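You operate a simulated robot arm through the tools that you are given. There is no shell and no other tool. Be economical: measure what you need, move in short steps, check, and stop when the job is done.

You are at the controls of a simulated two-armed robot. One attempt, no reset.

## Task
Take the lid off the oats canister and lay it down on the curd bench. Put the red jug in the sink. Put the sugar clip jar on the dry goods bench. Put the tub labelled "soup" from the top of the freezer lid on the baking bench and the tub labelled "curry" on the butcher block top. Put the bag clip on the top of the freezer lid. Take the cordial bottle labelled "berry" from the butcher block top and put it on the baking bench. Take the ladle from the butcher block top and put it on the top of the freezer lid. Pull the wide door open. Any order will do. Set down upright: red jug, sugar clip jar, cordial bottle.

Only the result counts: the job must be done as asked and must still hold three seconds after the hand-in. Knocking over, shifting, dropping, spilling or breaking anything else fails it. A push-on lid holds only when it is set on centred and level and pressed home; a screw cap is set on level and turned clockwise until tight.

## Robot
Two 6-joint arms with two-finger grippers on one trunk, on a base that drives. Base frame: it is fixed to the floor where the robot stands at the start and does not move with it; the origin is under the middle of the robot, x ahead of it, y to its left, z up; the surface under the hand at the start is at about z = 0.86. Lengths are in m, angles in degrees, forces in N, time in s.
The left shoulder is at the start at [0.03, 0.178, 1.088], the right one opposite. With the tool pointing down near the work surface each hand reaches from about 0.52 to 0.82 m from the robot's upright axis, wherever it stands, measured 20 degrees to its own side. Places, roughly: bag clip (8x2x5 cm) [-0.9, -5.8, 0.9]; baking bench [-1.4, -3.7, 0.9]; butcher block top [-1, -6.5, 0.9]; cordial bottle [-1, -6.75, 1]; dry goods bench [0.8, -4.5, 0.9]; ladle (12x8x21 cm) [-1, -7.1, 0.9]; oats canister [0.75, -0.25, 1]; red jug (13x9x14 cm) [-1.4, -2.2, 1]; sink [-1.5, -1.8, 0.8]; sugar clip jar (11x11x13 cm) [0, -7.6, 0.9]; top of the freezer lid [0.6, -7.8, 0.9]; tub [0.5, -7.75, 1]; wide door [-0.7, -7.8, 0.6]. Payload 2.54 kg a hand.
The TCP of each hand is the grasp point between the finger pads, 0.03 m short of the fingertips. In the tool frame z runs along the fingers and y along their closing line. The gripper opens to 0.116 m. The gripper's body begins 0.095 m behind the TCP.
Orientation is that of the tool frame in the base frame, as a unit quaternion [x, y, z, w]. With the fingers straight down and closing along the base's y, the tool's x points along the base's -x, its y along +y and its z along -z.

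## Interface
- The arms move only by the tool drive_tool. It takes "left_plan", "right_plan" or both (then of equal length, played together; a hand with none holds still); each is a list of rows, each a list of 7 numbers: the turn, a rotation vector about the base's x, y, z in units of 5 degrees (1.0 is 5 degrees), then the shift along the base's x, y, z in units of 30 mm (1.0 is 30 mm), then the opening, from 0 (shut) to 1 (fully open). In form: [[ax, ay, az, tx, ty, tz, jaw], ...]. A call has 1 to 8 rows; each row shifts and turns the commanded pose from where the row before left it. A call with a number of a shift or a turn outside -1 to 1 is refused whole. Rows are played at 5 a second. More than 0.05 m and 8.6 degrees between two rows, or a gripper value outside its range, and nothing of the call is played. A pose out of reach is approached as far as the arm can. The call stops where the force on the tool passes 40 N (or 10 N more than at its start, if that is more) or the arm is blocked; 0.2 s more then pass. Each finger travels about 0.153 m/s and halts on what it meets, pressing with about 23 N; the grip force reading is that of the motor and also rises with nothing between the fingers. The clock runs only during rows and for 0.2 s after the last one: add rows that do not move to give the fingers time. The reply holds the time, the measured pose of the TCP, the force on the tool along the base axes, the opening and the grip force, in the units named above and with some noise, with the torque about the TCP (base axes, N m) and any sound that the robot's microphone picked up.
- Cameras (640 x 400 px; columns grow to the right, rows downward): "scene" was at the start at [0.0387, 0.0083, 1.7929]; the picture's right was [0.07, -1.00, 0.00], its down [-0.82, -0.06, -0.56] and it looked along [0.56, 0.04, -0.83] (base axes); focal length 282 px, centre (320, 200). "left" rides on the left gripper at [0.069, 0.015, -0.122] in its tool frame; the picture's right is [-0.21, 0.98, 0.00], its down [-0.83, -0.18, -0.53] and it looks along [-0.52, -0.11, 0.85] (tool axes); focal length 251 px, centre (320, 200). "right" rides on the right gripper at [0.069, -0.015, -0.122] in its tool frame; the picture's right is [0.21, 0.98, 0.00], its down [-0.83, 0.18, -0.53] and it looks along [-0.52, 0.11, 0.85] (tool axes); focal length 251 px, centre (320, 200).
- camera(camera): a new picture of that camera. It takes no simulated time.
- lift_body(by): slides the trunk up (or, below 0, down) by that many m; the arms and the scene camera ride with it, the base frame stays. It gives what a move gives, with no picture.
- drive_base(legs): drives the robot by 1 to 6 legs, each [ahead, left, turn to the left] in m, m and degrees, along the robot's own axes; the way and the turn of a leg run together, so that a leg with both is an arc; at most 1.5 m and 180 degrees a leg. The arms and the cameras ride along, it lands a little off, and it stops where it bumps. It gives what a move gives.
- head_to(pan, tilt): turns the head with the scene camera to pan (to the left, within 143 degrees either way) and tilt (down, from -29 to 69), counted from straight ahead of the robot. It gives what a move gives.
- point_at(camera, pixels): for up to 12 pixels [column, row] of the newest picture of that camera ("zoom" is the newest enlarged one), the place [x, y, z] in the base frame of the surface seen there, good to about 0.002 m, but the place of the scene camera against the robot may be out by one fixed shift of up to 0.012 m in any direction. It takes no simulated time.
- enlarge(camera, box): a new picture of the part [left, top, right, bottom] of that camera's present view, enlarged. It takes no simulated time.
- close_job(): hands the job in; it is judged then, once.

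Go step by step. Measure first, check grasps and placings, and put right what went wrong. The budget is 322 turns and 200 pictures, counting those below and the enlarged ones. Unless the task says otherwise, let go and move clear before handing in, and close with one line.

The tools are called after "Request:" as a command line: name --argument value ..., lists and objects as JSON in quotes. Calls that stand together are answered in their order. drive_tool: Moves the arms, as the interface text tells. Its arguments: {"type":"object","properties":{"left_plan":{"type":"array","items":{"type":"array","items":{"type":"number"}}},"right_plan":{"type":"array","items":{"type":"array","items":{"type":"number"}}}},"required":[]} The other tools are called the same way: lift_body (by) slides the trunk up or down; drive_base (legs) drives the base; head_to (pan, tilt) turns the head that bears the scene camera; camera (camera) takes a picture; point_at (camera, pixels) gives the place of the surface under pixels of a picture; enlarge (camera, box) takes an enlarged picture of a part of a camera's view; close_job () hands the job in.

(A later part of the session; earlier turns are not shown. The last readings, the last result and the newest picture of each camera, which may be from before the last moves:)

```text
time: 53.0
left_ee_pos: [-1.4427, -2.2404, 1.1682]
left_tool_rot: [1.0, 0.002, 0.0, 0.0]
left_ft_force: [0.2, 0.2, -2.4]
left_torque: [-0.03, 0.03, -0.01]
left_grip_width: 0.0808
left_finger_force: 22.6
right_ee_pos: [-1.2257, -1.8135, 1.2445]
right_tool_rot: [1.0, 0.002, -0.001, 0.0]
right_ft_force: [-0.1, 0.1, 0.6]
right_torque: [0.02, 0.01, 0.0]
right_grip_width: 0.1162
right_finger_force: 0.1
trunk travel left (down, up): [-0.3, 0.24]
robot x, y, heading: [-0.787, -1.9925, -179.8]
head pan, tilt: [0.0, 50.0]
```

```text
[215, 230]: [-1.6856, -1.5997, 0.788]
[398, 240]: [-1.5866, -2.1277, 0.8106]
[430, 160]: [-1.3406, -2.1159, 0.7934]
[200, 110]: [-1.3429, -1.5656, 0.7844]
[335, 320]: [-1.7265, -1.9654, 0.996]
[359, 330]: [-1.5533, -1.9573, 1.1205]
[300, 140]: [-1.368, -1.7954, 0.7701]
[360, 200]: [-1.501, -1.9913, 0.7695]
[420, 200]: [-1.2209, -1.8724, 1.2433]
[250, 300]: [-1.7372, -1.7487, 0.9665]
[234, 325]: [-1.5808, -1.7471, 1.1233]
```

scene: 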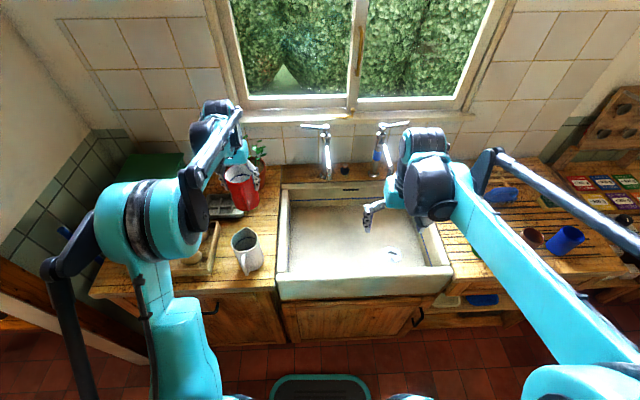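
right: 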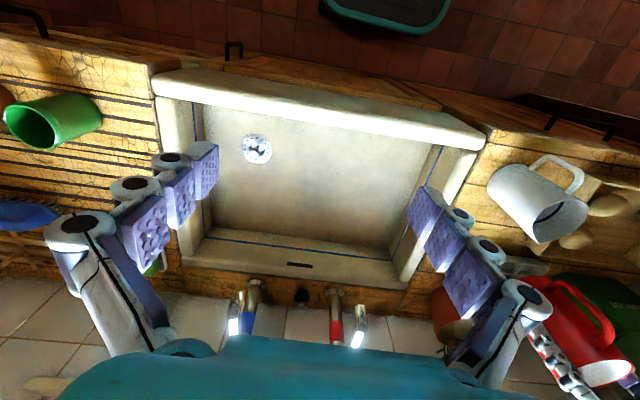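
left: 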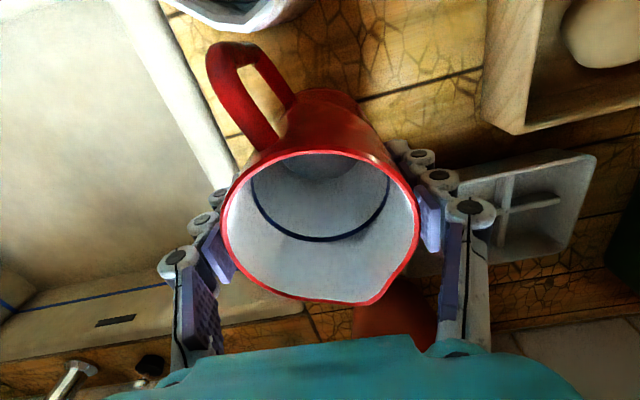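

The sink floor is z≈0.77, inside x −1.60…−1.30, y −2.12…−1.57, and the red tap end is at x −1.55. I'll aim the jug at (−1.42,−2.0) and move the right hand aside.

Request:
drive_tool --left_plan '[[0, 0, 0, 0.1, 1, 0, 0.5], [0, 0, 0, 0.1, 1, 0, 0.5], [0, 0, 0, 0.1, 1, 0, 0.5], [0, 0, 0, 0.1, 1, 0, 0.5], [0, 0, 0, 0.1, 1, 0, 0.5], [0, 0, 0, 0.1, 1, 0, 0.5], [0, 0, 0, 0.1, 1, 0, 0.5], [0, 0, 0, 0, 1, 0, 0.5]]' --right_plan '[[0, 0, 0, 0.3, 0.6, 0, 0.5], [0, 0, 0, 0.3, 0.6, 0, 0.5], [0, 0, 0, 0.3, 0.6, 0, 0.5], [0, 0, 0, 0, 0.6, 0, 0.5], [0, 0, 0, 0, 0.6, 0, 0.5], [0, 0, 0, 0, 0.6, 0, 0.5], [0, 0, 0, 0, 0, 0, 0.5], [0, 0, 0, 0, 0, 0, 0.5]]'

Request:
camera --camera "scene"

Request:
camera --camera "left"

```text
time: 54.8
left_ee_pos: [-1.4194, -2.0011, 1.1687]
left_tool_rot: [1.0, 0.002, 0.0, 0.001]
left_ft_force: [-0.1, 0.8, -2.6]
left_torque: [-0.04, 0.06, 0.06]
left_grip_width: 0.0805
left_finger_force: 22.8
right_ee_pos: [-1.1984, -1.704, 1.2431]
right_tool_rot: [1.0, 0.003, -0.001, 0.0]
right_ft_force: [-0.4, 1.2, -0.3]
right_torque: [-0.02, 0.01, 0.01]
right_grip_width: 0.0582
right_finger_force: 0.0
trunk travel left (down, up): [-0.3, 0.24]
robot x, y, heading: [-0.7908, -1.9919, -180.1]
head pan, tilt: [0.0, 50.0]
```

```text
169 pictures are left
```

scene: 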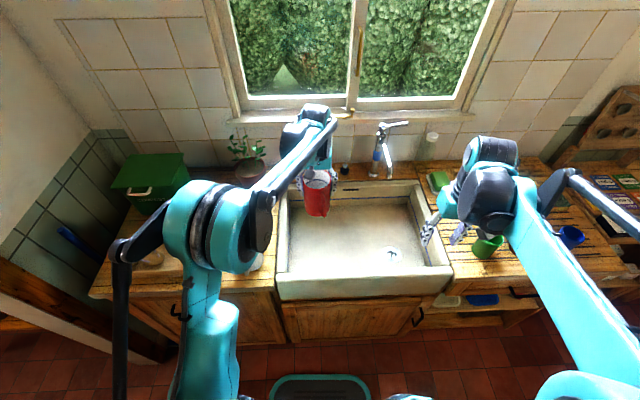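

```text
168 pictures are left
```

left: 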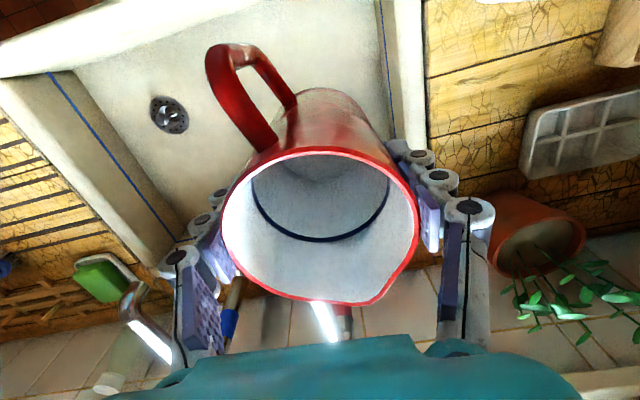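

Request:
drive_tool --left_plan '[[0, 0, 0, 0.4, 0, -1, 0.5], [0, 0, 0, 0, 0, -1, 0.5], [0, 0, 0, 0, 0, -1, 0.5], [0, 0, 0, 0, 0, -1, 0.5], [0, 0, 0, 0, 0, -1, 0.5], [0, 0, 0, 0, 0, -1, 0.5], [0, 0, 0, 0, 0, -1, 0.5], [0, 0, 0, 0, 0, -0.9, 0.5]]'

Request:
camera --camera "scene"

```text
time: 56.6
left_ee_pos: [-1.4085, -2.0028, 0.9304]
left_tool_rot: [1.0, 0.002, 0.0, 0.0]
left_ft_force: [-0.2, -0.7, -3.0]
left_torque: [-0.03, 0.01, 0.05]
left_grip_width: 0.0806
left_finger_force: 23.0
right_ee_pos: [-1.1988, -1.705, 1.2424]
right_tool_rot: [1.0, 0.002, -0.001, 0.0]
right_ft_force: [-0.4, 0.6, -0.4]
right_torque: [0.01, -0.02, 0.02]
right_grip_width: 0.0579
right_finger_force: 0.1
trunk travel left (down, up): [-0.3, 0.24]
robot x, y, heading: [-0.7853, -1.9933, -179.8]
head pan, tilt: [0.0, 50.0]
```

```text
167 pictures are left
```

scene: 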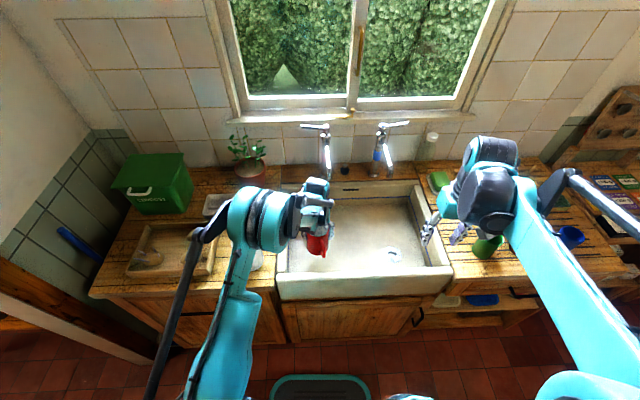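

The arm passes near the white jug, so I'll check the elbow height before lowering further.

Request:
point_at --camera "scene" --pixels '[[245, 225], [265, 220], [255, 258], [258, 262], [240, 270], [300, 215]]'

Request:
enlarge --camera "scene" --box '[190, 160, 350, 290]'

Request:
enlarge --camera "right" --box '[320, 0, 640, 400]'

```text
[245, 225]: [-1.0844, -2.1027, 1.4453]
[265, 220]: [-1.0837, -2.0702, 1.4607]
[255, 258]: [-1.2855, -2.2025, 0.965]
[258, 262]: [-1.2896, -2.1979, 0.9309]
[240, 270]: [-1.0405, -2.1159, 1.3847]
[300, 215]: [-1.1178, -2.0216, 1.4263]
```

```text
3.08 times, centred on (270, 225) of scene
```

zoom: 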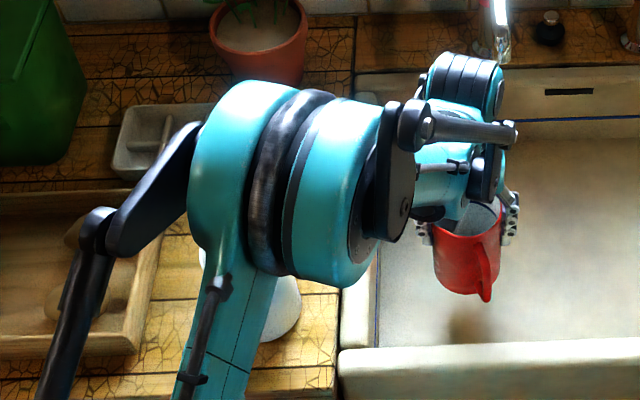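

```text
1.00 times, centred on (480, 200) of right (not enlarged: the box is as wide or as high as the picture)
```

zoom: 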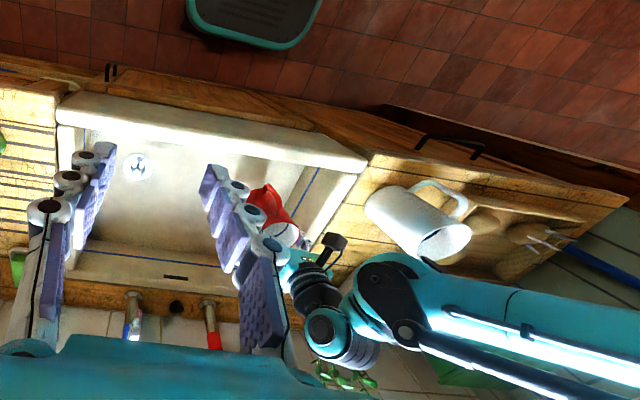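

The elbow is high (z≈1.45) and safe. I'll lower slowly to contact.

Request:
drive_tool --left_plan '[[0, 0, 0, 0, 0, -0.3, 0.5], [0, 0, 0, 0, 0, -0.3, 0.5], [0, 0, 0, 0, 0, -0.2, 0.5], [0, 0, 0, 0, 0, -0.1, 0.5], [0, 0, 0, 0, 0, -0.1, 0.5], [0, 0, 0, 0, 0, 0, 0.5]]'

```text
time: 58.0
left_ee_pos: [-1.4077, -2.0025, 0.9003]
left_tool_rot: [1.0, 0.001, 0.0, 0.0]
left_ft_force: [-0.8, 0.3, -2.5]
left_torque: [0.01, 0.02, 0.01]
left_grip_width: 0.0808
left_finger_force: 23.3
right_ee_pos: [-1.1992, -1.7061, 1.244]
right_tool_rot: [1.0, 0.002, -0.001, -0.001]
right_ft_force: [0.2, 0.1, 0.2]
right_torque: [0.03, -0.02, -0.01]
right_grip_width: 0.058
right_finger_force: 0.0
trunk travel left (down, up): [-0.3, 0.24]
robot x, y, heading: [-0.7894, -1.9941, -179.9]
head pan, tilt: [0.0, 50.0]
```

Request:
drive_tool --left_plan '[[0, 0, 0, 0, 0, -0.1, 0.5], [0, 0, 0, 0, 0, -0.1, 0.5], [0, 0, 0, 0, 0, -0.1, 0.5], [0, 0, 0, 0, 0, 0, 0.5]]'

```text
time: 59.0
left_ee_pos: [-1.409, -2.0029, 0.8902]
left_tool_rot: [1.0, 0.002, 0.001, 0.0]
left_ft_force: [0.1, 0.3, -2.9]
left_torque: [0.01, 0.01, 0.03]
left_grip_width: 0.0806
left_finger_force: 23.0
right_ee_pos: [-1.1985, -1.706, 1.2429]
right_tool_rot: [1.0, 0.002, -0.001, 0.0]
right_ft_force: [0.7, -0.4, 1.1]
right_torque: [0.0, 0.02, -0.01]
right_grip_width: 0.0579
right_finger_force: 0.0
trunk travel left (down, up): [-0.3, 0.24]
robot x, y, heading: [-0.7885, -1.991, -179.8]
head pan, tilt: [0.0, 50.0]
```

Request:
drive_tool --left_plan '[[0, 0, 0, 0, 0, -0.1, 0.5], [0, 0, 0, 0, 0, -0.1, 0.5], [0, 0, 0, 0, 0, -0.07, 0.5], [0, 0, 0, 0, 0, 0, 0.5]]'

Request:
camera --camera "left"

```text
time: 60.0
left_ee_pos: [-1.41, -2.0025, 0.8829]
left_tool_rot: [1.0, 0.001, 0.0, 0.001]
left_ft_force: [-0.8, 0.4, -2.0]
left_torque: [0.0, 0.03, 0.01]
left_grip_width: 0.0806
left_finger_force: 23.1
right_ee_pos: [-1.1987, -1.7055, 1.2432]
right_tool_rot: [1.0, 0.001, -0.001, 0.0]
right_ft_force: [-0.6, -0.3, -0.3]
right_torque: [0.0, -0.02, -0.04]
right_grip_width: 0.0579
right_finger_force: 0.0
trunk travel left (down, up): [-0.3, 0.24]
robot x, y, heading: [-0.7877, -1.9916, -179.8]
head pan, tilt: [0.0, 50.0]
```

```text
164 pictures are left
```

left: 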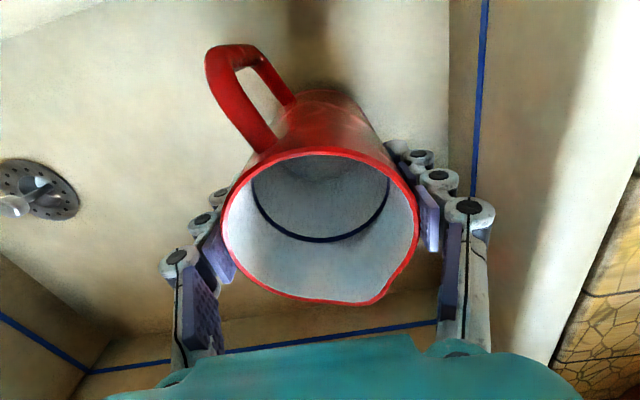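

Request:
point_at --camera "left" --pixels '[[150, 150], [380, 60], [320, 152], [300, 296], [420, 120], [130, 200]]'

Request:
drive_tool --left_plan '[[0, 0, 0, 0, 0, -0.1, 0.5], [0, 0, 0, 0, 0, -0.1, 0.5], [0, 0, 0, 0, 0, 0, 0.5]]'

```text
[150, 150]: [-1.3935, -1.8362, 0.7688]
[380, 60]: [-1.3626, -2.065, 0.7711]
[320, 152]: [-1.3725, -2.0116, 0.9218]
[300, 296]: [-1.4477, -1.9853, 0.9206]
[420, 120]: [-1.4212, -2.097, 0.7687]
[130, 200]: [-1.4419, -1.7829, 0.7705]
```

```text
time: 60.8
left_ee_pos: [-1.4081, -2.0024, 0.8773]
left_tool_rot: [1.0, 0.002, 0.0, 0.0]
left_ft_force: [1.0, 0.1, -1.8]
left_torque: [-0.02, 0.03, -0.01]
left_grip_width: 0.0801
left_finger_force: 22.7
right_ee_pos: [-1.1993, -1.7054, 1.2448]
right_tool_rot: [1.0, 0.001, -0.001, -0.001]
right_ft_force: [0.6, -0.3, 0.6]
right_torque: [0.0, -0.04, 0.02]
right_grip_width: 0.0578
right_finger_force: 0.0
trunk travel left (down, up): [-0.3, 0.24]
robot x, y, heading: [-0.7853, -1.9945, -179.8]
head pan, tilt: [0.0, 50.0]
```

Request:
drive_tool --left_plan '[[0, 0, 0, 0, 0, -0.08, 0.5], [0, 0, 0, 0, 0, -0.08, 0.5], [0, 0, 0, 0, 0, -0.08, 0.5], [0, 0, 0, 0, 0, 0, 0.5]]'

```text
time: 61.8
left_ee_pos: [-1.409, -2.0016, 0.8693]
left_tool_rot: [1.0, 0.002, 0.0, 0.0]
left_ft_force: [0.5, 0.2, -2.9]
left_torque: [0.0, 0.0, -0.01]
left_grip_width: 0.0802
left_finger_force: 23.0
right_ee_pos: [-1.1993, -1.7054, 1.244]
right_tool_rot: [1.0, 0.001, -0.001, 0.0]
right_ft_force: [0.5, -0.7, -0.1]
right_torque: [0.0, -0.01, -0.01]
right_grip_width: 0.0579
right_finger_force: 0.0
trunk travel left (down, up): [-0.3, 0.24]
robot x, y, heading: [-0.785, -1.9912, -179.7]
head pan, tilt: [0.0, 50.0]
```

Request:
drive_tool --left_plan '[[0, 0, 0, 0, 0, -0.07, 0.5], [0, 0, 0, 0, 0, -0.07, 0.5], [0, 0, 0, 0, 0, 0, 0.5]]'

Request:
camera --camera "left"

Request:
point_at --camera "left" --pixels '[[320, 152], [300, 296], [420, 120]]'

```text
time: 62.6
left_ee_pos: [-1.408, -2.003, 0.8662]
left_tool_rot: [1.0, 0.001, -0.001, 0.0]
left_ft_force: [-3.2, -0.1, 10.3]
left_torque: [-0.1, -0.06, -0.14]
left_grip_width: 0.0801
left_finger_force: 22.8
right_ee_pos: [-1.1976, -1.7052, 1.2432]
right_tool_rot: [1.0, 0.002, -0.001, 0.0]
right_ft_force: [-0.5, -0.1, 0.1]
right_torque: [0.0, 0.03, -0.01]
right_grip_width: 0.0581
right_finger_force: 0.0
trunk travel left (down, up): [-0.3, 0.24]
robot x, y, heading: [-0.7878, -1.9894, -179.8]
head pan, tilt: [0.0, 50.0]
```

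```text
163 pictures are left
```

left: 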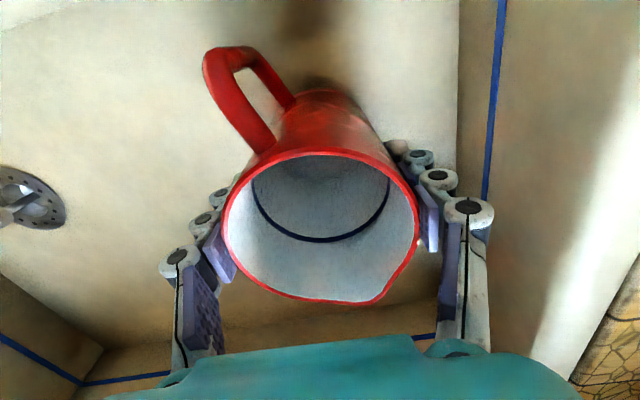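

```text
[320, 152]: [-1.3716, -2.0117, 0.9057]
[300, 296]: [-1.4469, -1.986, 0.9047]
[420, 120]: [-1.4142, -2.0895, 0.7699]
```

Contact (10 N up), with the rim level at z 0.905. I'll release and rise.

Request:
drive_tool --left_plan '[[0, 0, 0, 0, 0, 0, 0.75], [0, 0, 0, 0, 0, 0, 0.95], [0, 0, 0, 0, 0, 0, 0.95], [0, 0, 0, 0, 0, 0.6, 0.95], [0, 0, 0, 0, 0, 1, 0.95], [0, 0, 0, 0, 0, 1, 0.95], [0, 0, 0, 0, 0, 1, 0.95], [0, 0, 0, 0, 0, 1, 0.95]]'

Request:
camera --camera "left"

```text
time: 64.4
left_ee_pos: [-1.4085, -1.9996, 1.0067]
left_tool_rot: [1.0, 0.001, 0.0, -0.001]
left_ft_force: [0.8, 0.6, -0.5]
left_torque: [0.01, 0.01, -0.01]
left_grip_width: 0.1104
left_finger_force: 0.2
right_ee_pos: [-1.1973, -1.7048, 1.2444]
right_tool_rot: [1.0, 0.002, -0.001, -0.001]
right_ft_force: [1.2, 0.3, 0.0]
right_torque: [-0.01, 0.03, -0.02]
right_grip_width: 0.0577
right_finger_force: 0.1
trunk travel left (down, up): [-0.3, 0.24]
robot x, y, heading: [-0.7893, -1.995, -179.7]
head pan, tilt: [0.0, 50.0]
```

```text
162 pictures are left
```

left: 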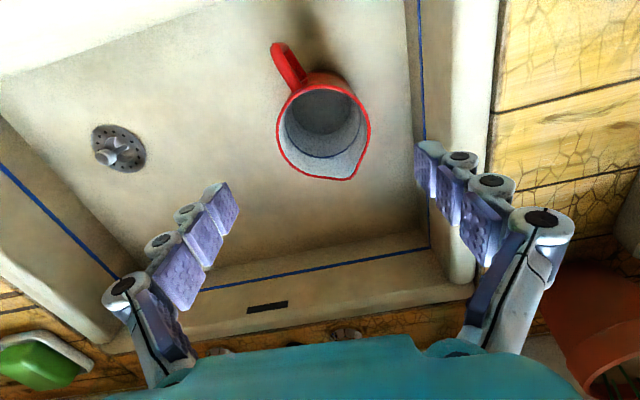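

The red jug stands upright in the sink. I'll retract the left hand.

Request:
drive_tool --left_plan '[[0, 0, 0, 0, 0, 1, 0.95], [0, 0, 0, 0, 0, 1, 0.95], [0, 0, 0, 0, 0, 1, 0.95], [0, 0, 0, 0, 0, 1, 0.95], [0, 0, 0, 0, 0, 1, 0.95], [0, 0, 0, 0, 0, 1, 0.95], [0, 0, 0, 0, 0, 1, 0.95], [0, 0, 0, 0.5, -0.3, 0.5, 0.95]]'

Request:
drive_tool --left_plan '[[0, 0, 0, 0.9, -0.9, 0, 0.95], [0, 0, 0, 0.9, -0.9, 0, 0.95], [0, 0, 0, 0.9, -0.9, 0, 0.95], [0, 0, 0, 0.9, -0.9, 0, 0.95], [0, 0, 0, 0.9, -0.9, 0, 0.95], [0, 0, 0, 0.9, -0.9, 0, 0.95]]'

Request:
head_to --pan 90 --tilt 25

Request:
camera --camera "scene"

```text
time: 66.2
left_ee_pos: [-1.392, -2.0103, 1.2282]
left_tool_rot: [1.0, 0.001, 0.0, 0.0]
left_ft_force: [-0.1, -0.5, 0.1]
left_torque: [0.01, 0.0, -0.01]
left_grip_width: 0.1103
left_finger_force: 0.1
right_ee_pos: [-1.1977, -1.7061, 1.243]
right_tool_rot: [1.0, 0.002, -0.002, 0.0]
right_ft_force: [0.9, 0.8, 0.1]
right_torque: [0.03, 0.04, 0.03]
right_grip_width: 0.0578
right_finger_force: 0.2
trunk travel left (down, up): [-0.3, 0.24]
robot x, y, heading: [-0.7862, -1.9919, -179.8]
head pan, tilt: [0.0, 50.0]
```

```text
time: 67.6
left_ee_pos: [-1.2315, -2.1736, 1.2294]
left_tool_rot: [1.0, 0.002, -0.001, -0.001]
left_ft_force: [1.1, 0.0, -0.1]
left_torque: [0.02, -0.01, 0.0]
left_grip_width: 0.1101
left_finger_force: 0.0
right_ee_pos: [-1.1976, -1.7049, 1.2452]
right_tool_rot: [1.0, 0.002, -0.001, 0.0]
right_ft_force: [0.0, -0.4, 1.0]
right_torque: [0.04, 0.06, 0.04]
right_grip_width: 0.0577
right_finger_force: 0.1
trunk travel left (down, up): [-0.3, 0.24]
robot x, y, heading: [-0.7906, -1.9905, -179.6]
head pan, tilt: [0.0, 50.0]
```

```text
time: 69.2
left_ee_pos: [-1.2329, -2.1731, 1.229]
left_tool_rot: [1.0, 0.002, -0.001, 0.0]
left_ft_force: [-0.8, -0.6, -0.6]
left_torque: [0.0, -0.04, -0.04]
left_grip_width: 0.1102
left_finger_force: 0.0
right_ee_pos: [-1.1988, -1.7058, 1.2437]
right_tool_rot: [1.0, 0.002, -0.001, 0.0]
right_ft_force: [-0.7, 0.5, 0.6]
right_torque: [0.0, -0.01, 0.03]
right_grip_width: 0.0581
right_finger_force: 0.0
trunk travel left (down, up): [-0.3, 0.24]
robot x, y, heading: [-0.7876, -1.9893, -179.8]
head pan, tilt: [90.0, 25.0]
```

```text
161 pictures are left
```

scene: 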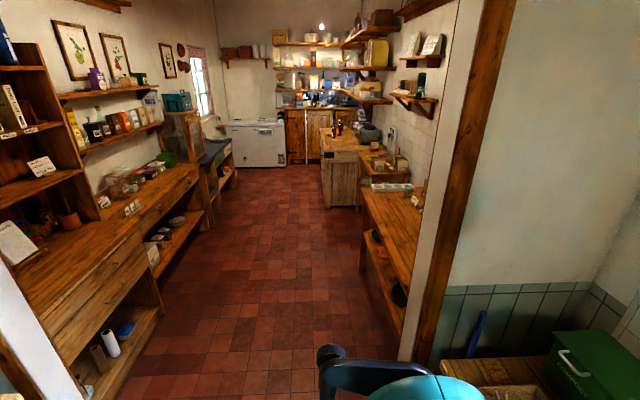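

Request:
point_at --camera "scene" --pixels '[[415, 350], [85, 395], [365, 200], [160, 290], [205, 215], [330, 195], [258, 130], [318, 135], [355, 140], [400, 205], [130, 235], [290, 150]]'

Request:
enlarge --camera "scene" --box '[200, 60, 440, 220]'

```text
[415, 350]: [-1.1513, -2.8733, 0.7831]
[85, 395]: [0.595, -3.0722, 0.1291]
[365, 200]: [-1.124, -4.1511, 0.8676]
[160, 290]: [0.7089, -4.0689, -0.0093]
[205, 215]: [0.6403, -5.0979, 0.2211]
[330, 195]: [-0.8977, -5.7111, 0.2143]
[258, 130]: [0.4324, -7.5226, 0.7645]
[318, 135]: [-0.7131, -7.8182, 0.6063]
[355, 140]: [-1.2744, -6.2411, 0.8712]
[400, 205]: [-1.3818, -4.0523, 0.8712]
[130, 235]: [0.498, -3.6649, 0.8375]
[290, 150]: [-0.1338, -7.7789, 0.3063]
```

```text
2.50 times, centred on (320, 140) of scene
```

zoom: 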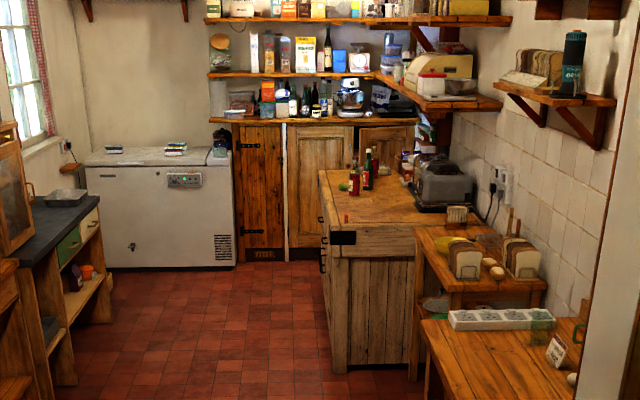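

The corridor is clear: dry goods side at x≈0.5, block face at x≈−0.87. I'll drive to the butcher block, facing it near the bag clip.

Request:
drive_base --legs '[[-0.44, 0, 0], [0, 0, 90], [1.5, 0, 0], [1.5, 0, 0], [0.9, 0, 0]]'

Request:
head_to --pan -30 --tilt 30

Request:
camera --camera "scene"

```text
time: 94.3
left_ee_pos: [-0.073, -6.3571, 1.2297]
left_tool_rot: [0.702, 0.712, 0.0, 0.001]
left_ft_force: [-0.5, -1.1, -0.2]
left_torque: [0.0, -0.02, 0.01]
left_grip_width: 0.1102
left_finger_force: 0.1
right_ee_pos: [-0.5399, -6.3267, 1.2435]
right_tool_rot: [0.702, 0.712, 0.0, 0.001]
right_ft_force: [0.2, 0.4, -0.6]
right_torque: [0.0, -0.01, -0.02]
right_grip_width: 0.0579
right_finger_force: 0.1
trunk travel left (down, up): [-0.3, 0.24]
robot x, y, heading: [-0.256, -5.9128, -89.5]
head pan, tilt: [90.0, 25.0]
```

```text
time: 96.3
left_ee_pos: [-0.0734, -6.3571, 1.2298]
left_tool_rot: [0.702, 0.712, 0.0, 0.0]
left_ft_force: [0.6, 0.0, -1.0]
left_torque: [-0.01, 0.02, -0.01]
left_grip_width: 0.1103
left_finger_force: 0.1
right_ee_pos: [-0.5398, -6.3273, 1.2436]
right_tool_rot: [0.702, 0.712, -0.001, 0.001]
right_ft_force: [0.2, 0.0, -0.8]
right_torque: [-0.01, -0.01, 0.03]
right_grip_width: 0.0583
right_finger_force: 0.1
trunk travel left (down, up): [-0.3, 0.24]
robot x, y, heading: [-0.258, -5.9065, -89.2]
head pan, tilt: [-30.0, 30.0]
```

```text
159 pictures are left
```

scene: 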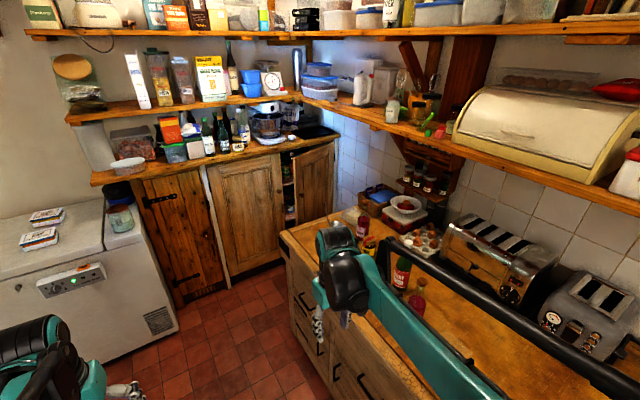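

Request:
point_at --camera "scene" --pixels '[[175, 230], [247, 215], [315, 180], [48, 215], [40, 238], [122, 212], [402, 270], [418, 300], [363, 222], [370, 245], [467, 365], [290, 190]]'

Request:
enlarge --camera "scene" --box '[0, 90, 340, 300]'

Request:
enlarge --camera "scene" --box '[280, 180, 520, 400]'

```text
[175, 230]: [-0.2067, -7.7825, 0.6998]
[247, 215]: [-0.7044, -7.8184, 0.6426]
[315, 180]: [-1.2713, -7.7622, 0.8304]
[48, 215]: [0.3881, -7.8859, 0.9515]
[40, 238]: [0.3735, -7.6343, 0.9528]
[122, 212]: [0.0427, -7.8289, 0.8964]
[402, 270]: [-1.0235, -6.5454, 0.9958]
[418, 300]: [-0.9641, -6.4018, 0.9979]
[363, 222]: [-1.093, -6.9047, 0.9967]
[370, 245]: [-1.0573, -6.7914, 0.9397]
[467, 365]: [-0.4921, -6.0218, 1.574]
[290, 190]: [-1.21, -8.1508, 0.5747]
```

```text
1.88 times, centred on (170, 195) of scene
```

zoom: 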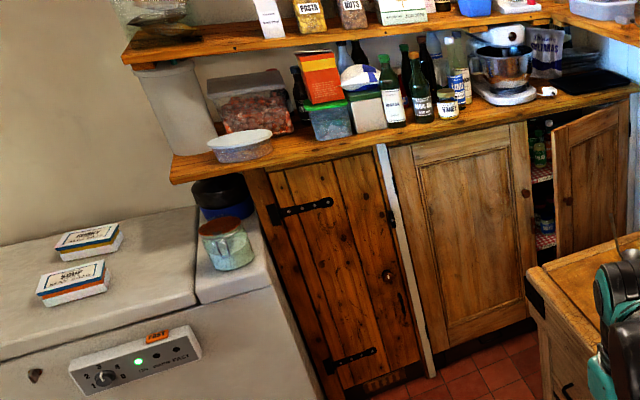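

```text
1.82 times, centred on (400, 290) of scene
```

zoom: 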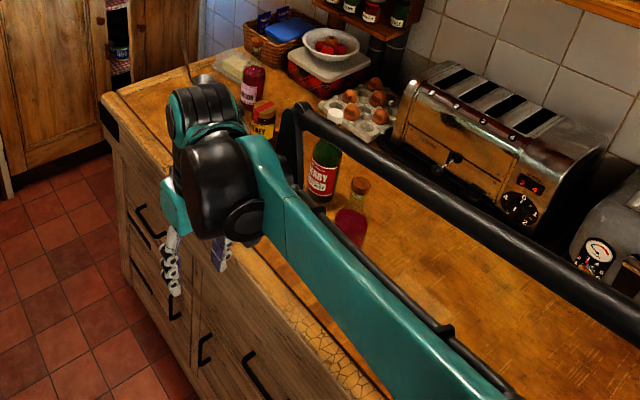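

The doors are now clear: the wide panel door has its knob on the right at x≈−1.0. I'll turn to face the butcher block.

Request:
drive_base --legs '[[0, 0, -90.5], [0.05, 0.05, 0]]'

Request:
head_to --pan 0 --tilt 50

Request:
camera --camera "scene"

Request:
camera --camera "right"

```text
time: 101.2
left_ee_pos: [-0.7564, -6.1448, 1.2287]
left_tool_rot: [1.0, 0.001, 0.0, 0.0]
left_ft_force: [0.6, -0.2, -1.4]
left_torque: [0.02, -0.06, -0.03]
left_grip_width: 0.1101
left_finger_force: 0.1
right_ee_pos: [-0.719, -5.678, 1.2424]
right_tool_rot: [1.0, 0.001, -0.001, -0.002]
right_ft_force: [-0.2, 0.1, 0.1]
right_torque: [0.05, -0.05, -0.03]
right_grip_width: 0.0581
right_finger_force: 0.0
trunk travel left (down, up): [-0.3, 0.24]
robot x, y, heading: [-0.3074, -5.9646, -179.5]
head pan, tilt: [-30.0, 30.0]
```

```text
time: 102.1
left_ee_pos: [-0.7549, -6.1439, 1.2291]
left_tool_rot: [1.0, 0.001, 0.0, 0.0]
left_ft_force: [-0.7, 0.0, 0.8]
left_torque: [-0.02, -0.01, -0.02]
left_grip_width: 0.1102
left_finger_force: 0.1
right_ee_pos: [-0.7184, -5.6769, 1.2435]
right_tool_rot: [1.0, 0.003, -0.001, 0.0]
right_ft_force: [0.1, -0.2, -0.4]
right_torque: [-0.04, -0.01, 0.03]
right_grip_width: 0.0581
right_finger_force: 0.1
trunk travel left (down, up): [-0.3, 0.24]
robot x, y, heading: [-0.31, -5.9635, -179.7]
head pan, tilt: [0.0, 50.0]
```

```text
156 pictures are left
```

scene: 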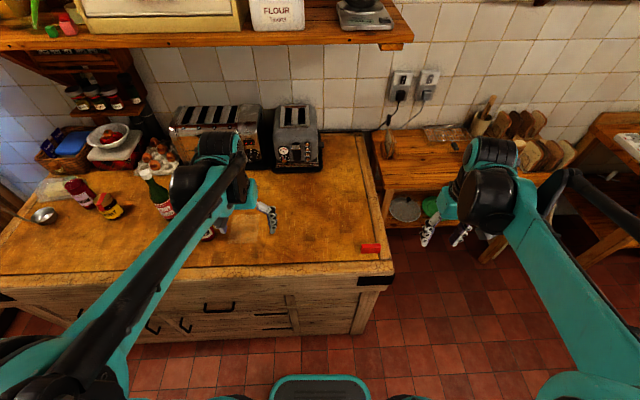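

```text
155 pictures are left
```

right: 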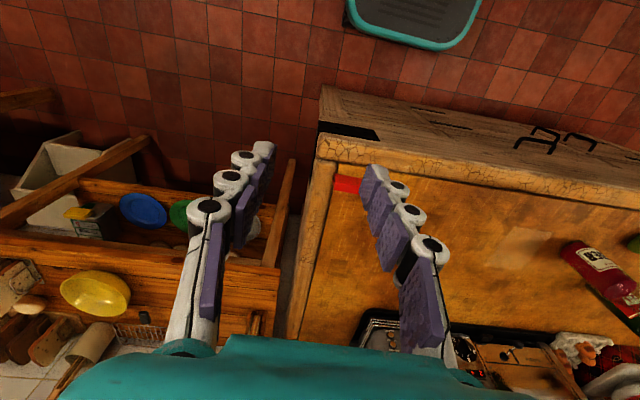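

The bag clip is the red piece at scene (370,248). I'll zoom and measure.

Request:
enlarge --camera "scene" --box '[330, 220, 410, 270]'

Request:
point_at --camera "zoom" --pixels '[[250, 195], [395, 190], [255, 235], [395, 230], [330, 210], [330, 245], [330, 195], [500, 200]]'

Request:
point_at --camera "scene" --pixels '[[42, 216], [80, 190], [108, 206], [155, 190], [165, 215], [20, 205], [205, 235], [240, 270], [5, 260], [300, 160]]'

```text
8.00 times, centred on (370, 245) of scene
```

zoom: 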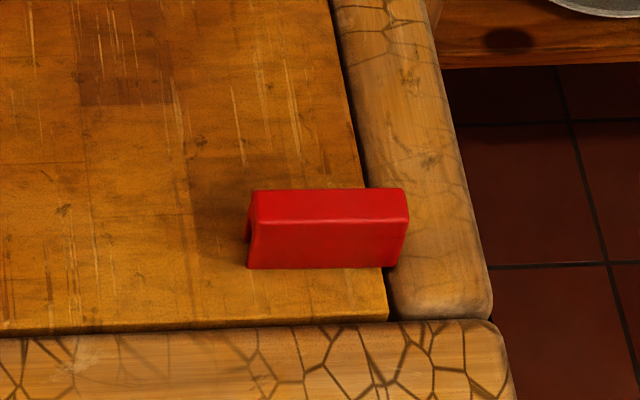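

```text
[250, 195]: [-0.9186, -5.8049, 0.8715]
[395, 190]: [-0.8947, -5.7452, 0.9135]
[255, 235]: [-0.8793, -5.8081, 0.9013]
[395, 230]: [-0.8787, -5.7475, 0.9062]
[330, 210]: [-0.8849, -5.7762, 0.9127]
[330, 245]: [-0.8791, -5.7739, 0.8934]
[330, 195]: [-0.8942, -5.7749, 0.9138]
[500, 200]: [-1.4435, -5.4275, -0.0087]
```

```text
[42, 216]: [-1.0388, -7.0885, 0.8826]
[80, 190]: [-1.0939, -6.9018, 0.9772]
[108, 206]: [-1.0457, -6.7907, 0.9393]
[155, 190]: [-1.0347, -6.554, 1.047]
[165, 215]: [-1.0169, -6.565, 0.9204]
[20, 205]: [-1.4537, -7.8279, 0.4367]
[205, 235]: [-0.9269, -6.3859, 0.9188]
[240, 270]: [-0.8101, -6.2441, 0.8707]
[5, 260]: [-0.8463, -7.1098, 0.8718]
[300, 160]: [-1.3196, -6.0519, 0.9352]
```

The clip is at x −0.90…−0.88, y −5.81…−5.74, top z 0.914, and free around. I'll grip it lengthwise (8 cm, along y) with the right hand and move above it first.

Request:
drive_tool --right_plan '[[0, 0, 0, -0.95, -0.55, -0.5, 1], [0, 0, 0, -0.95, -0.55, -0.5, 1], [0, 0, 0, -0.95, -0.55, -0.5, 1], [0, 0, 0, -0.95, -0.55, -0.5, 1], [0, 0, 0, -0.95, -0.55, -0.5, 1], [0, 0, 0, -0.95, -0.55, -0.5, 1], [0, 0, 0, 0, 0, -0.8, 1], [0, 0, 0, 0, 0, -0.8, 1]]'

Request:
camera --camera "right"

```text
time: 103.9
left_ee_pos: [-0.7548, -6.145, 1.2289]
left_tool_rot: [1.0, 0.001, 0.0, 0.0]
left_ft_force: [-0.7, 0.0, 0.3]
left_torque: [0.0, -0.02, 0.01]
left_grip_width: 0.1101
left_finger_force: 0.1
right_ee_pos: [-0.8922, -5.7781, 1.1045]
right_tool_rot: [1.0, 0.001, -0.001, -0.001]
right_ft_force: [-0.8, 0.0, -0.3]
right_torque: [-0.01, -0.03, 0.0]
right_grip_width: 0.1159
right_finger_force: 0.1
trunk travel left (down, up): [-0.3, 0.24]
robot x, y, heading: [-0.3089, -5.9584, -179.8]
head pan, tilt: [0.0, 50.0]
```

```text
153 pictures are left
```

right: 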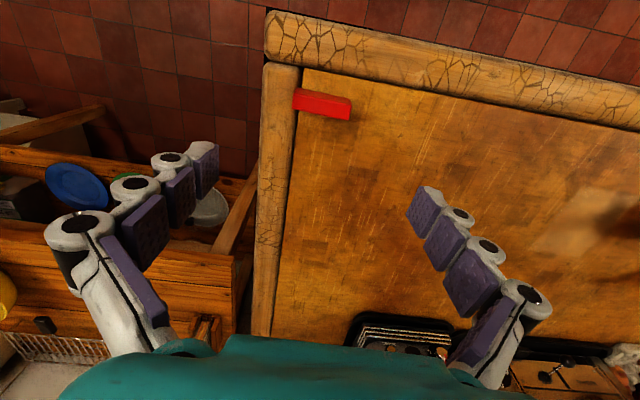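

Request:
point_at --camera "right" --pixels '[[295, 92], [350, 102], [348, 117], [295, 107], [322, 100], [320, 110], [400, 150]]'

Request:
enlarge --camera "right" --box '[280, 70, 380, 140]'

```text
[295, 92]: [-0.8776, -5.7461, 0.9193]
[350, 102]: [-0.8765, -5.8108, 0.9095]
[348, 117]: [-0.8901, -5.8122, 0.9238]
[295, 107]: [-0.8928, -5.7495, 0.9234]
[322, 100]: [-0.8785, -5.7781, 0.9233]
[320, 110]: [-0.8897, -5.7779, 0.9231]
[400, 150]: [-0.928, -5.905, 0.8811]
```

```text
5.71 times, centred on (330, 105) of right
```

zoom: 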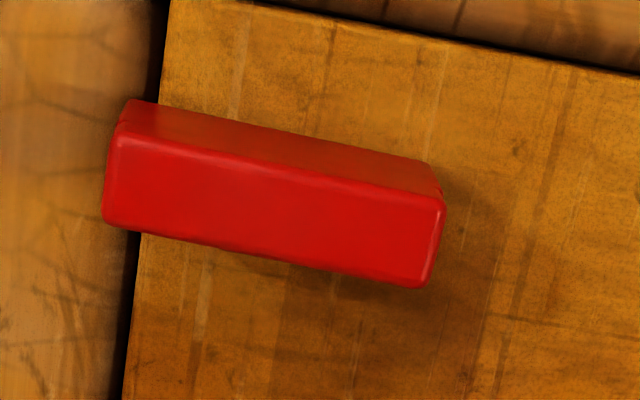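

From the hand camera (reliable): block top z 0.881, clip top 0.923, centre (−0.887,−5.779). I'll descend to TCP z≈0.918 and close.

Request:
drive_tool --right_plan '[[0, 0, 0, 0.15, 0, -1, 1], [0, 0, 0, 0, 0, -1, 1], [0, 0, 0, 0, 0, -1, 1], [0, 0, 0, 0, 0, -1, 1], [0, 0, 0, 0, 0, -1, 1], [0, 0, 0, 0, 0, -0.8, 1], [0, 0, 0, 0, 0, -0.4, 1], [0, 0, 0, 0, 0, 0, 0.8]]'

Request:
camera --camera "right"

```text
time: 105.7
left_ee_pos: [-0.7532, -6.1451, 1.2282]
left_tool_rot: [1.0, 0.002, 0.001, 0.0]
left_ft_force: [0.2, 0.5, -0.4]
left_torque: [0.02, 0.01, 0.03]
left_grip_width: 0.1105
left_finger_force: 0.0
right_ee_pos: [-0.885, -5.7749, 0.9177]
right_tool_rot: [1.0, 0.003, -0.001, 0.0]
right_ft_force: [0.4, 0.0, -0.1]
right_torque: [-0.02, -0.01, 0.04]
right_grip_width: 0.0929
right_finger_force: 0.1
trunk travel left (down, up): [-0.3, 0.24]
robot x, y, heading: [-0.3049, -5.9645, -179.6]
head pan, tilt: [0.0, 50.0]
```

```text
151 pictures are left
```

right: 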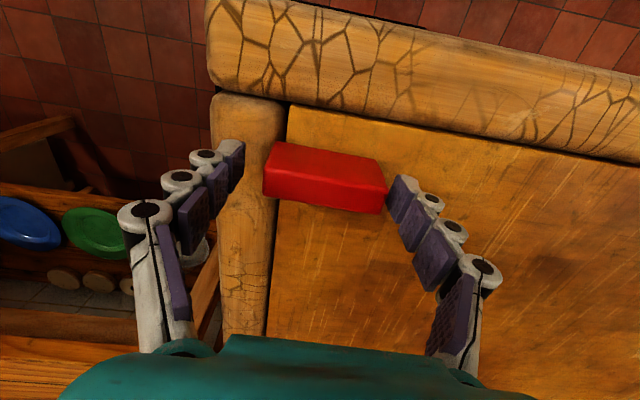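

Request:
drive_tool --right_plan '[[0, 0, 0, 0, -0.15, 0, 0.8], [0, 0, 0, 0, 0, 0, 0.65], [0, 0, 0, 0, 0, 0, 0.5], [0, 0, 0, 0, 0, 0, 0.5], [0, 0, 0, 0, 0, 0.5, 0.5], [0, 0, 0, 0, 0, 1, 0.5], [0, 0, 0, 0, 0, 1, 0.5], [0, 0, 0, 0, 0, 1, 0.5]]'

Request:
camera --camera "right"

```text
time: 107.5
left_ee_pos: [-0.7526, -6.1437, 1.2288]
left_tool_rot: [1.0, 0.002, 0.0, 0.0]
left_ft_force: [0.2, -0.3, 0.3]
left_torque: [0.02, 0.0, 0.0]
left_grip_width: 0.1103
left_finger_force: 0.0
right_ee_pos: [-0.8859, -5.7799, 1.0262]
right_tool_rot: [1.0, 0.002, -0.001, 0.0]
right_ft_force: [0.2, -0.8, 0.4]
right_torque: [-0.03, 0.0, 0.02]
right_grip_width: 0.0689
right_finger_force: 22.9
trunk travel left (down, up): [-0.3, 0.24]
robot x, y, heading: [-0.3082, -5.9609, -180.0]
head pan, tilt: [0.0, 50.0]
```

```text
150 pictures are left
```

right: 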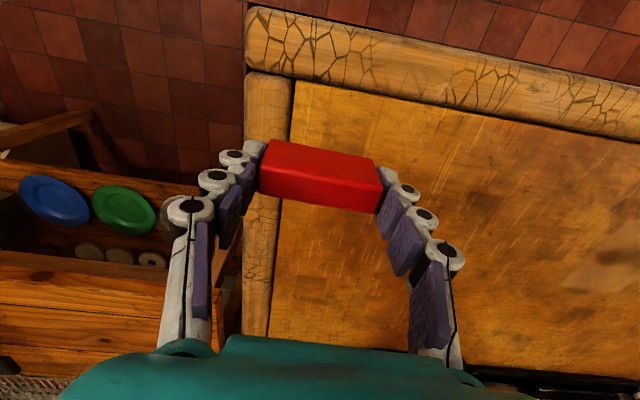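

The clip is held. I'll raise and retract the right hand, then strafe along the block toward the ladle.

Request:
drive_tool --right_plan '[[0, 0, 0, 0.3, 0, 1, 0.5], [0, 0, 0, 0.5, 0, 1, 0.5], [0, 0, 0, 0.5, 0, 1, 0.5], [0, 0, 0, 0.7, 0, 1, 0.5], [0, 0, 0, 0.7, 0, 1, 0.5], [0, 0, 0, 0.7, 0, 1, 0.5], [0, 0, 0, 0.7, 0, 1, 0.5]]'

Request:
drive_base --legs '[[0, 0.88, 0]]'

Request:
head_to --pan 10 --tilt 50

Request:
camera --camera "scene"

Request:
camera --camera "left"

```text
time: 109.1
left_ee_pos: [-0.7522, -6.1434, 1.2301]
left_tool_rot: [1.0, 0.002, -0.001, 0.001]
left_ft_force: [0.0, -0.1, 0.5]
left_torque: [-0.02, 0.03, 0.02]
left_grip_width: 0.1102
left_finger_force: 0.1
right_ee_pos: [-0.7588, -5.7801, 1.2357]
right_tool_rot: [1.0, 0.002, -0.001, 0.001]
right_ft_force: [0.6, 0.5, -0.2]
right_torque: [0.02, 0.0, 0.02]
right_grip_width: 0.0688
right_finger_force: 23.0
trunk travel left (down, up): [-0.3, 0.24]
robot x, y, heading: [-0.312, -5.9636, -179.9]
head pan, tilt: [0.0, 50.0]
```

```text
time: 113.8
left_ee_pos: [-0.7488, -7.0308, 1.2289]
left_tool_rot: [1.0, 0.003, -0.001, -0.001]
left_ft_force: [0.6, 0.2, -1.0]
left_torque: [0.05, 0.03, -0.02]
left_grip_width: 0.1102
left_finger_force: 0.1
right_ee_pos: [-0.7554, -6.6668, 1.2346]
right_tool_rot: [1.0, 0.004, 0.0, 0.001]
right_ft_force: [0.8, -0.4, 0.3]
right_torque: [0.05, 0.01, -0.01]
right_grip_width: 0.0689
right_finger_force: 23.0
trunk travel left (down, up): [-0.3, 0.24]
robot x, y, heading: [-0.3012, -6.8506, -179.7]
head pan, tilt: [0.0, 50.0]
```

```text
time: 114.5
left_ee_pos: [-0.7468, -7.031, 1.2301]
left_tool_rot: [1.0, 0.003, 0.0, 0.0]
left_ft_force: [-0.2, 0.1, 0.1]
left_torque: [0.01, 0.0, 0.02]
left_grip_width: 0.1102
left_finger_force: 0.1
right_ee_pos: [-0.755, -6.6647, 1.2335]
right_tool_rot: [1.0, 0.004, -0.001, 0.0]
right_ft_force: [0.3, 0.1, 0.5]
right_torque: [0.0, 0.02, 0.01]
right_grip_width: 0.0687
right_finger_force: 23.0
trunk travel left (down, up): [-0.3, 0.24]
robot x, y, heading: [-0.3023, -6.8479, -179.5]
head pan, tilt: [10.0, 50.0]
```

```text
149 pictures are left
```

scene: 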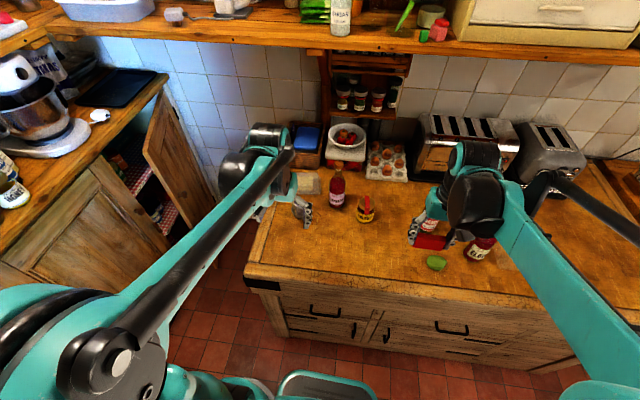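

```text
148 pictures are left
```

left: 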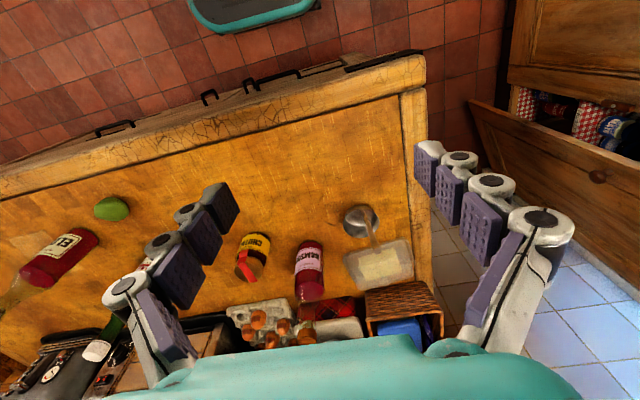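

Request:
enlarge --camera "left" --box '[300, 170, 460, 330]'

Request:
enlarge --camera "scene" --box '[220, 140, 400, 260]'

Request:
camera --camera "right"

```text
2.50 times, centred on (380, 250) of left
```

zoom: 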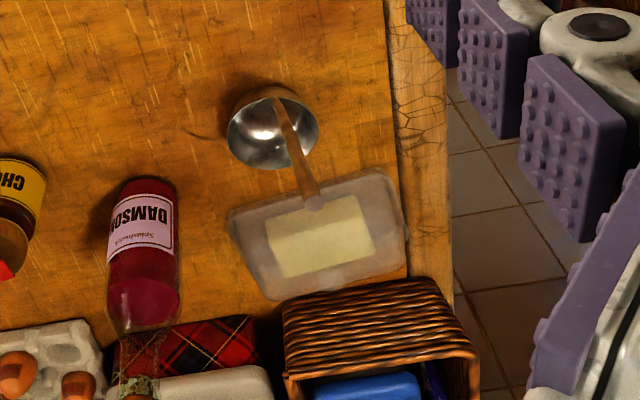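

```text
3.33 times, centred on (310, 200) of scene
```

zoom: 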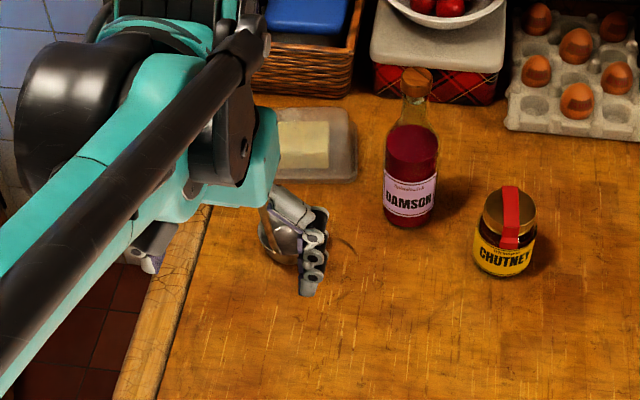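

```text
145 pictures are left
```

right: 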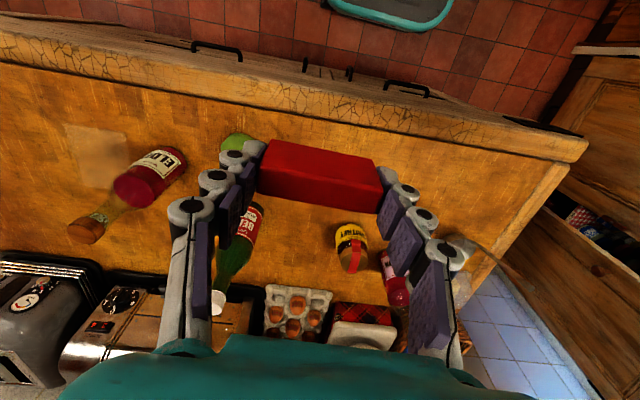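

Request:
enlarge --camera "left" --box '[330, 190, 410, 270]'

Request:
point_at --camera "zoom" --pixels '[[306, 320], [281, 270], [256, 200], [228, 100], [215, 80], [120, 180], [300, 160], [208, 175], [210, 245], [310, 315], [290, 280], [430, 100]]'

```text
5.00 times, centred on (370, 230) of left
```

zoom: 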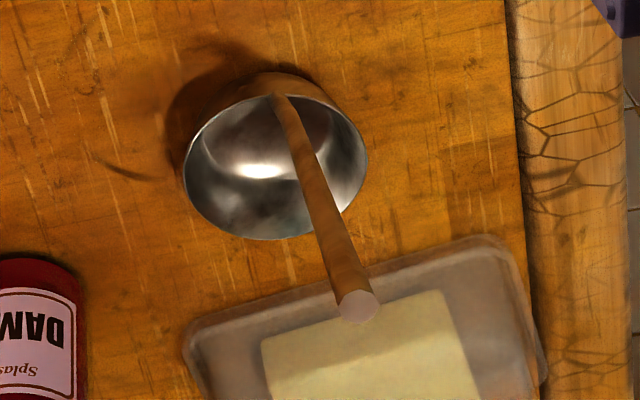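

```text
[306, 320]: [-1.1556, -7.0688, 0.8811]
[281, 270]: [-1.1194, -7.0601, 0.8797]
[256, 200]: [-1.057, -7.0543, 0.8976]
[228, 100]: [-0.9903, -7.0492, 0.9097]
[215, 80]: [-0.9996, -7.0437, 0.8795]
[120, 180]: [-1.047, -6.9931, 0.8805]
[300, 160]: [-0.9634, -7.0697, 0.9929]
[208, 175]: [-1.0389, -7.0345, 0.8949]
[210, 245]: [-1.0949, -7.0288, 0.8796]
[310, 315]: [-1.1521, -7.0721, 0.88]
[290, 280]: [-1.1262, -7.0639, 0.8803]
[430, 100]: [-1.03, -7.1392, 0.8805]
```

Request:
point_at --camera "zoom" --pixels '[[285, 115], [300, 150], [312, 180], [325, 215], [335, 240], [345, 270], [358, 305], [185, 170], [366, 150], [275, 237], [275, 78]]'

```text
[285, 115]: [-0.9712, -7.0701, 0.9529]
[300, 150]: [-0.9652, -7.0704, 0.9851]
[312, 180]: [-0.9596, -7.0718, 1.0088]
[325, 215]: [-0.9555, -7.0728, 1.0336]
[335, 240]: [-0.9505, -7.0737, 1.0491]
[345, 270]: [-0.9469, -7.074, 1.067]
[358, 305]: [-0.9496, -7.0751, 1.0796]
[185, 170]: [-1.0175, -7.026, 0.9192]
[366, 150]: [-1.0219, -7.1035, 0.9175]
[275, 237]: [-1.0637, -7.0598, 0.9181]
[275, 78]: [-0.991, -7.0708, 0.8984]
```

The ladle stands free: bowl centre (−1.02,−7.065), handle rising to (−0.95,−7.074,1.085). I'll put the left hand above the handle.

Request:
drive_tool --left_plan '[[0, 0, 0, -0.88, -0.18, 0, 0.6], [0, 0, 0, -0.88, -0.18, 0, 0.6], [0, 0, 0, -0.88, -0.18, 0, 0.6], [0, 0, 0, -0.88, -0.18, 0, 0.6], [0, 0, 0, -0.88, -0.18, 0, 0.6], [0, 0, 0, -0.88, -0.18, 0, 0.6], [0, 0, 0, -0.88, -0.18, 0, 0.6], [0, 0, 0, -0.88, -0.18, 0, 0.6]]'

Request:
camera --camera "left"

```text
time: 116.3
left_ee_pos: [-0.9616, -7.0738, 1.2273]
left_tool_rot: [1.0, 0.004, 0.001, 0.0]
left_ft_force: [-0.3, 0.9, -0.7]
left_torque: [-0.01, -0.04, 0.01]
left_grip_width: 0.0697
left_finger_force: 0.0
right_ee_pos: [-0.7576, -6.6665, 1.2334]
right_tool_rot: [1.0, 0.004, 0.0, 0.001]
right_ft_force: [-0.2, -0.7, -0.4]
right_torque: [0.02, -0.07, 0.0]
right_grip_width: 0.0691
right_finger_force: 23.3
trunk travel left (down, up): [-0.3, 0.24]
robot x, y, heading: [-0.3049, -6.8441, -179.7]
head pan, tilt: [10.0, 50.0]
```

```text
143 pictures are left
```

left: 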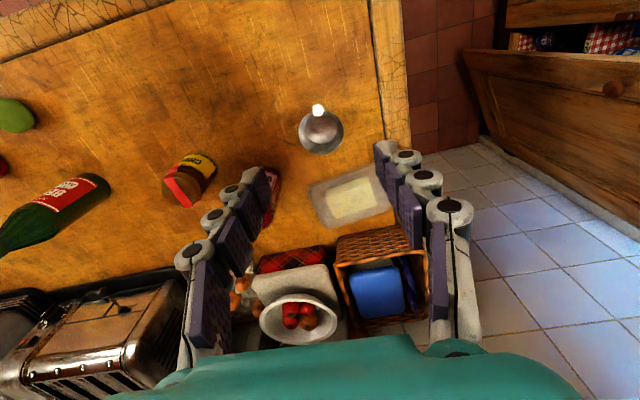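

Request:
point_at --camera "left" --pixels '[[318, 108], [318, 113], [319, 119], [320, 150], [300, 132], [343, 130]]'

```text
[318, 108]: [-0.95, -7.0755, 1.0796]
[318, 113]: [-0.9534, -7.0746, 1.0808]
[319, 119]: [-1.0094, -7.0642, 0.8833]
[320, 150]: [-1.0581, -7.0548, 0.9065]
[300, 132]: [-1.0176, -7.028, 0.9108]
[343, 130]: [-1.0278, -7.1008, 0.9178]
```

Request:
drive_tool --left_plan '[[0, 0, 0, 0.2, -0.03, -0.9, 0.6], [0, 0, 0, 0, 0, -0.95, 0.6], [0, 0, 0, 0, 0, -0.95, 0.6], [0, 0, 0, 0, 0, -0.95, 0.6], [0, 0, 0, 0, 0, -0.95, 0.6], [0, 0, 0, 0, 0, -0.95, 0.6], [0, 0, 0, 0, 0, -0.7, 0.6]]'

Request:
camera --camera "left"

```text
time: 117.9
left_ee_pos: [-0.9539, -7.0731, 1.0376]
left_tool_rot: [1.0, 0.004, 0.001, -0.001]
left_ft_force: [-0.2, -0.3, -0.2]
left_torque: [-0.01, -0.03, -0.02]
left_grip_width: 0.0694
left_finger_force: 0.1
right_ee_pos: [-0.7566, -6.6664, 1.2339]
right_tool_rot: [1.0, 0.004, -0.001, 0.0]
right_ft_force: [-0.6, -0.5, 0.2]
right_torque: [-0.01, -0.04, 0.02]
right_grip_width: 0.0691
right_finger_force: 23.0
trunk travel left (down, up): [-0.3, 0.24]
robot x, y, heading: [-0.305, -6.8462, -179.5]
head pan, tilt: [10.0, 50.0]
```

```text
142 pictures are left
```

left: 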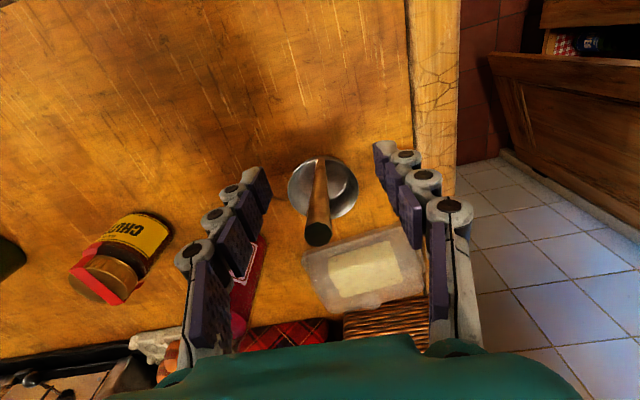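

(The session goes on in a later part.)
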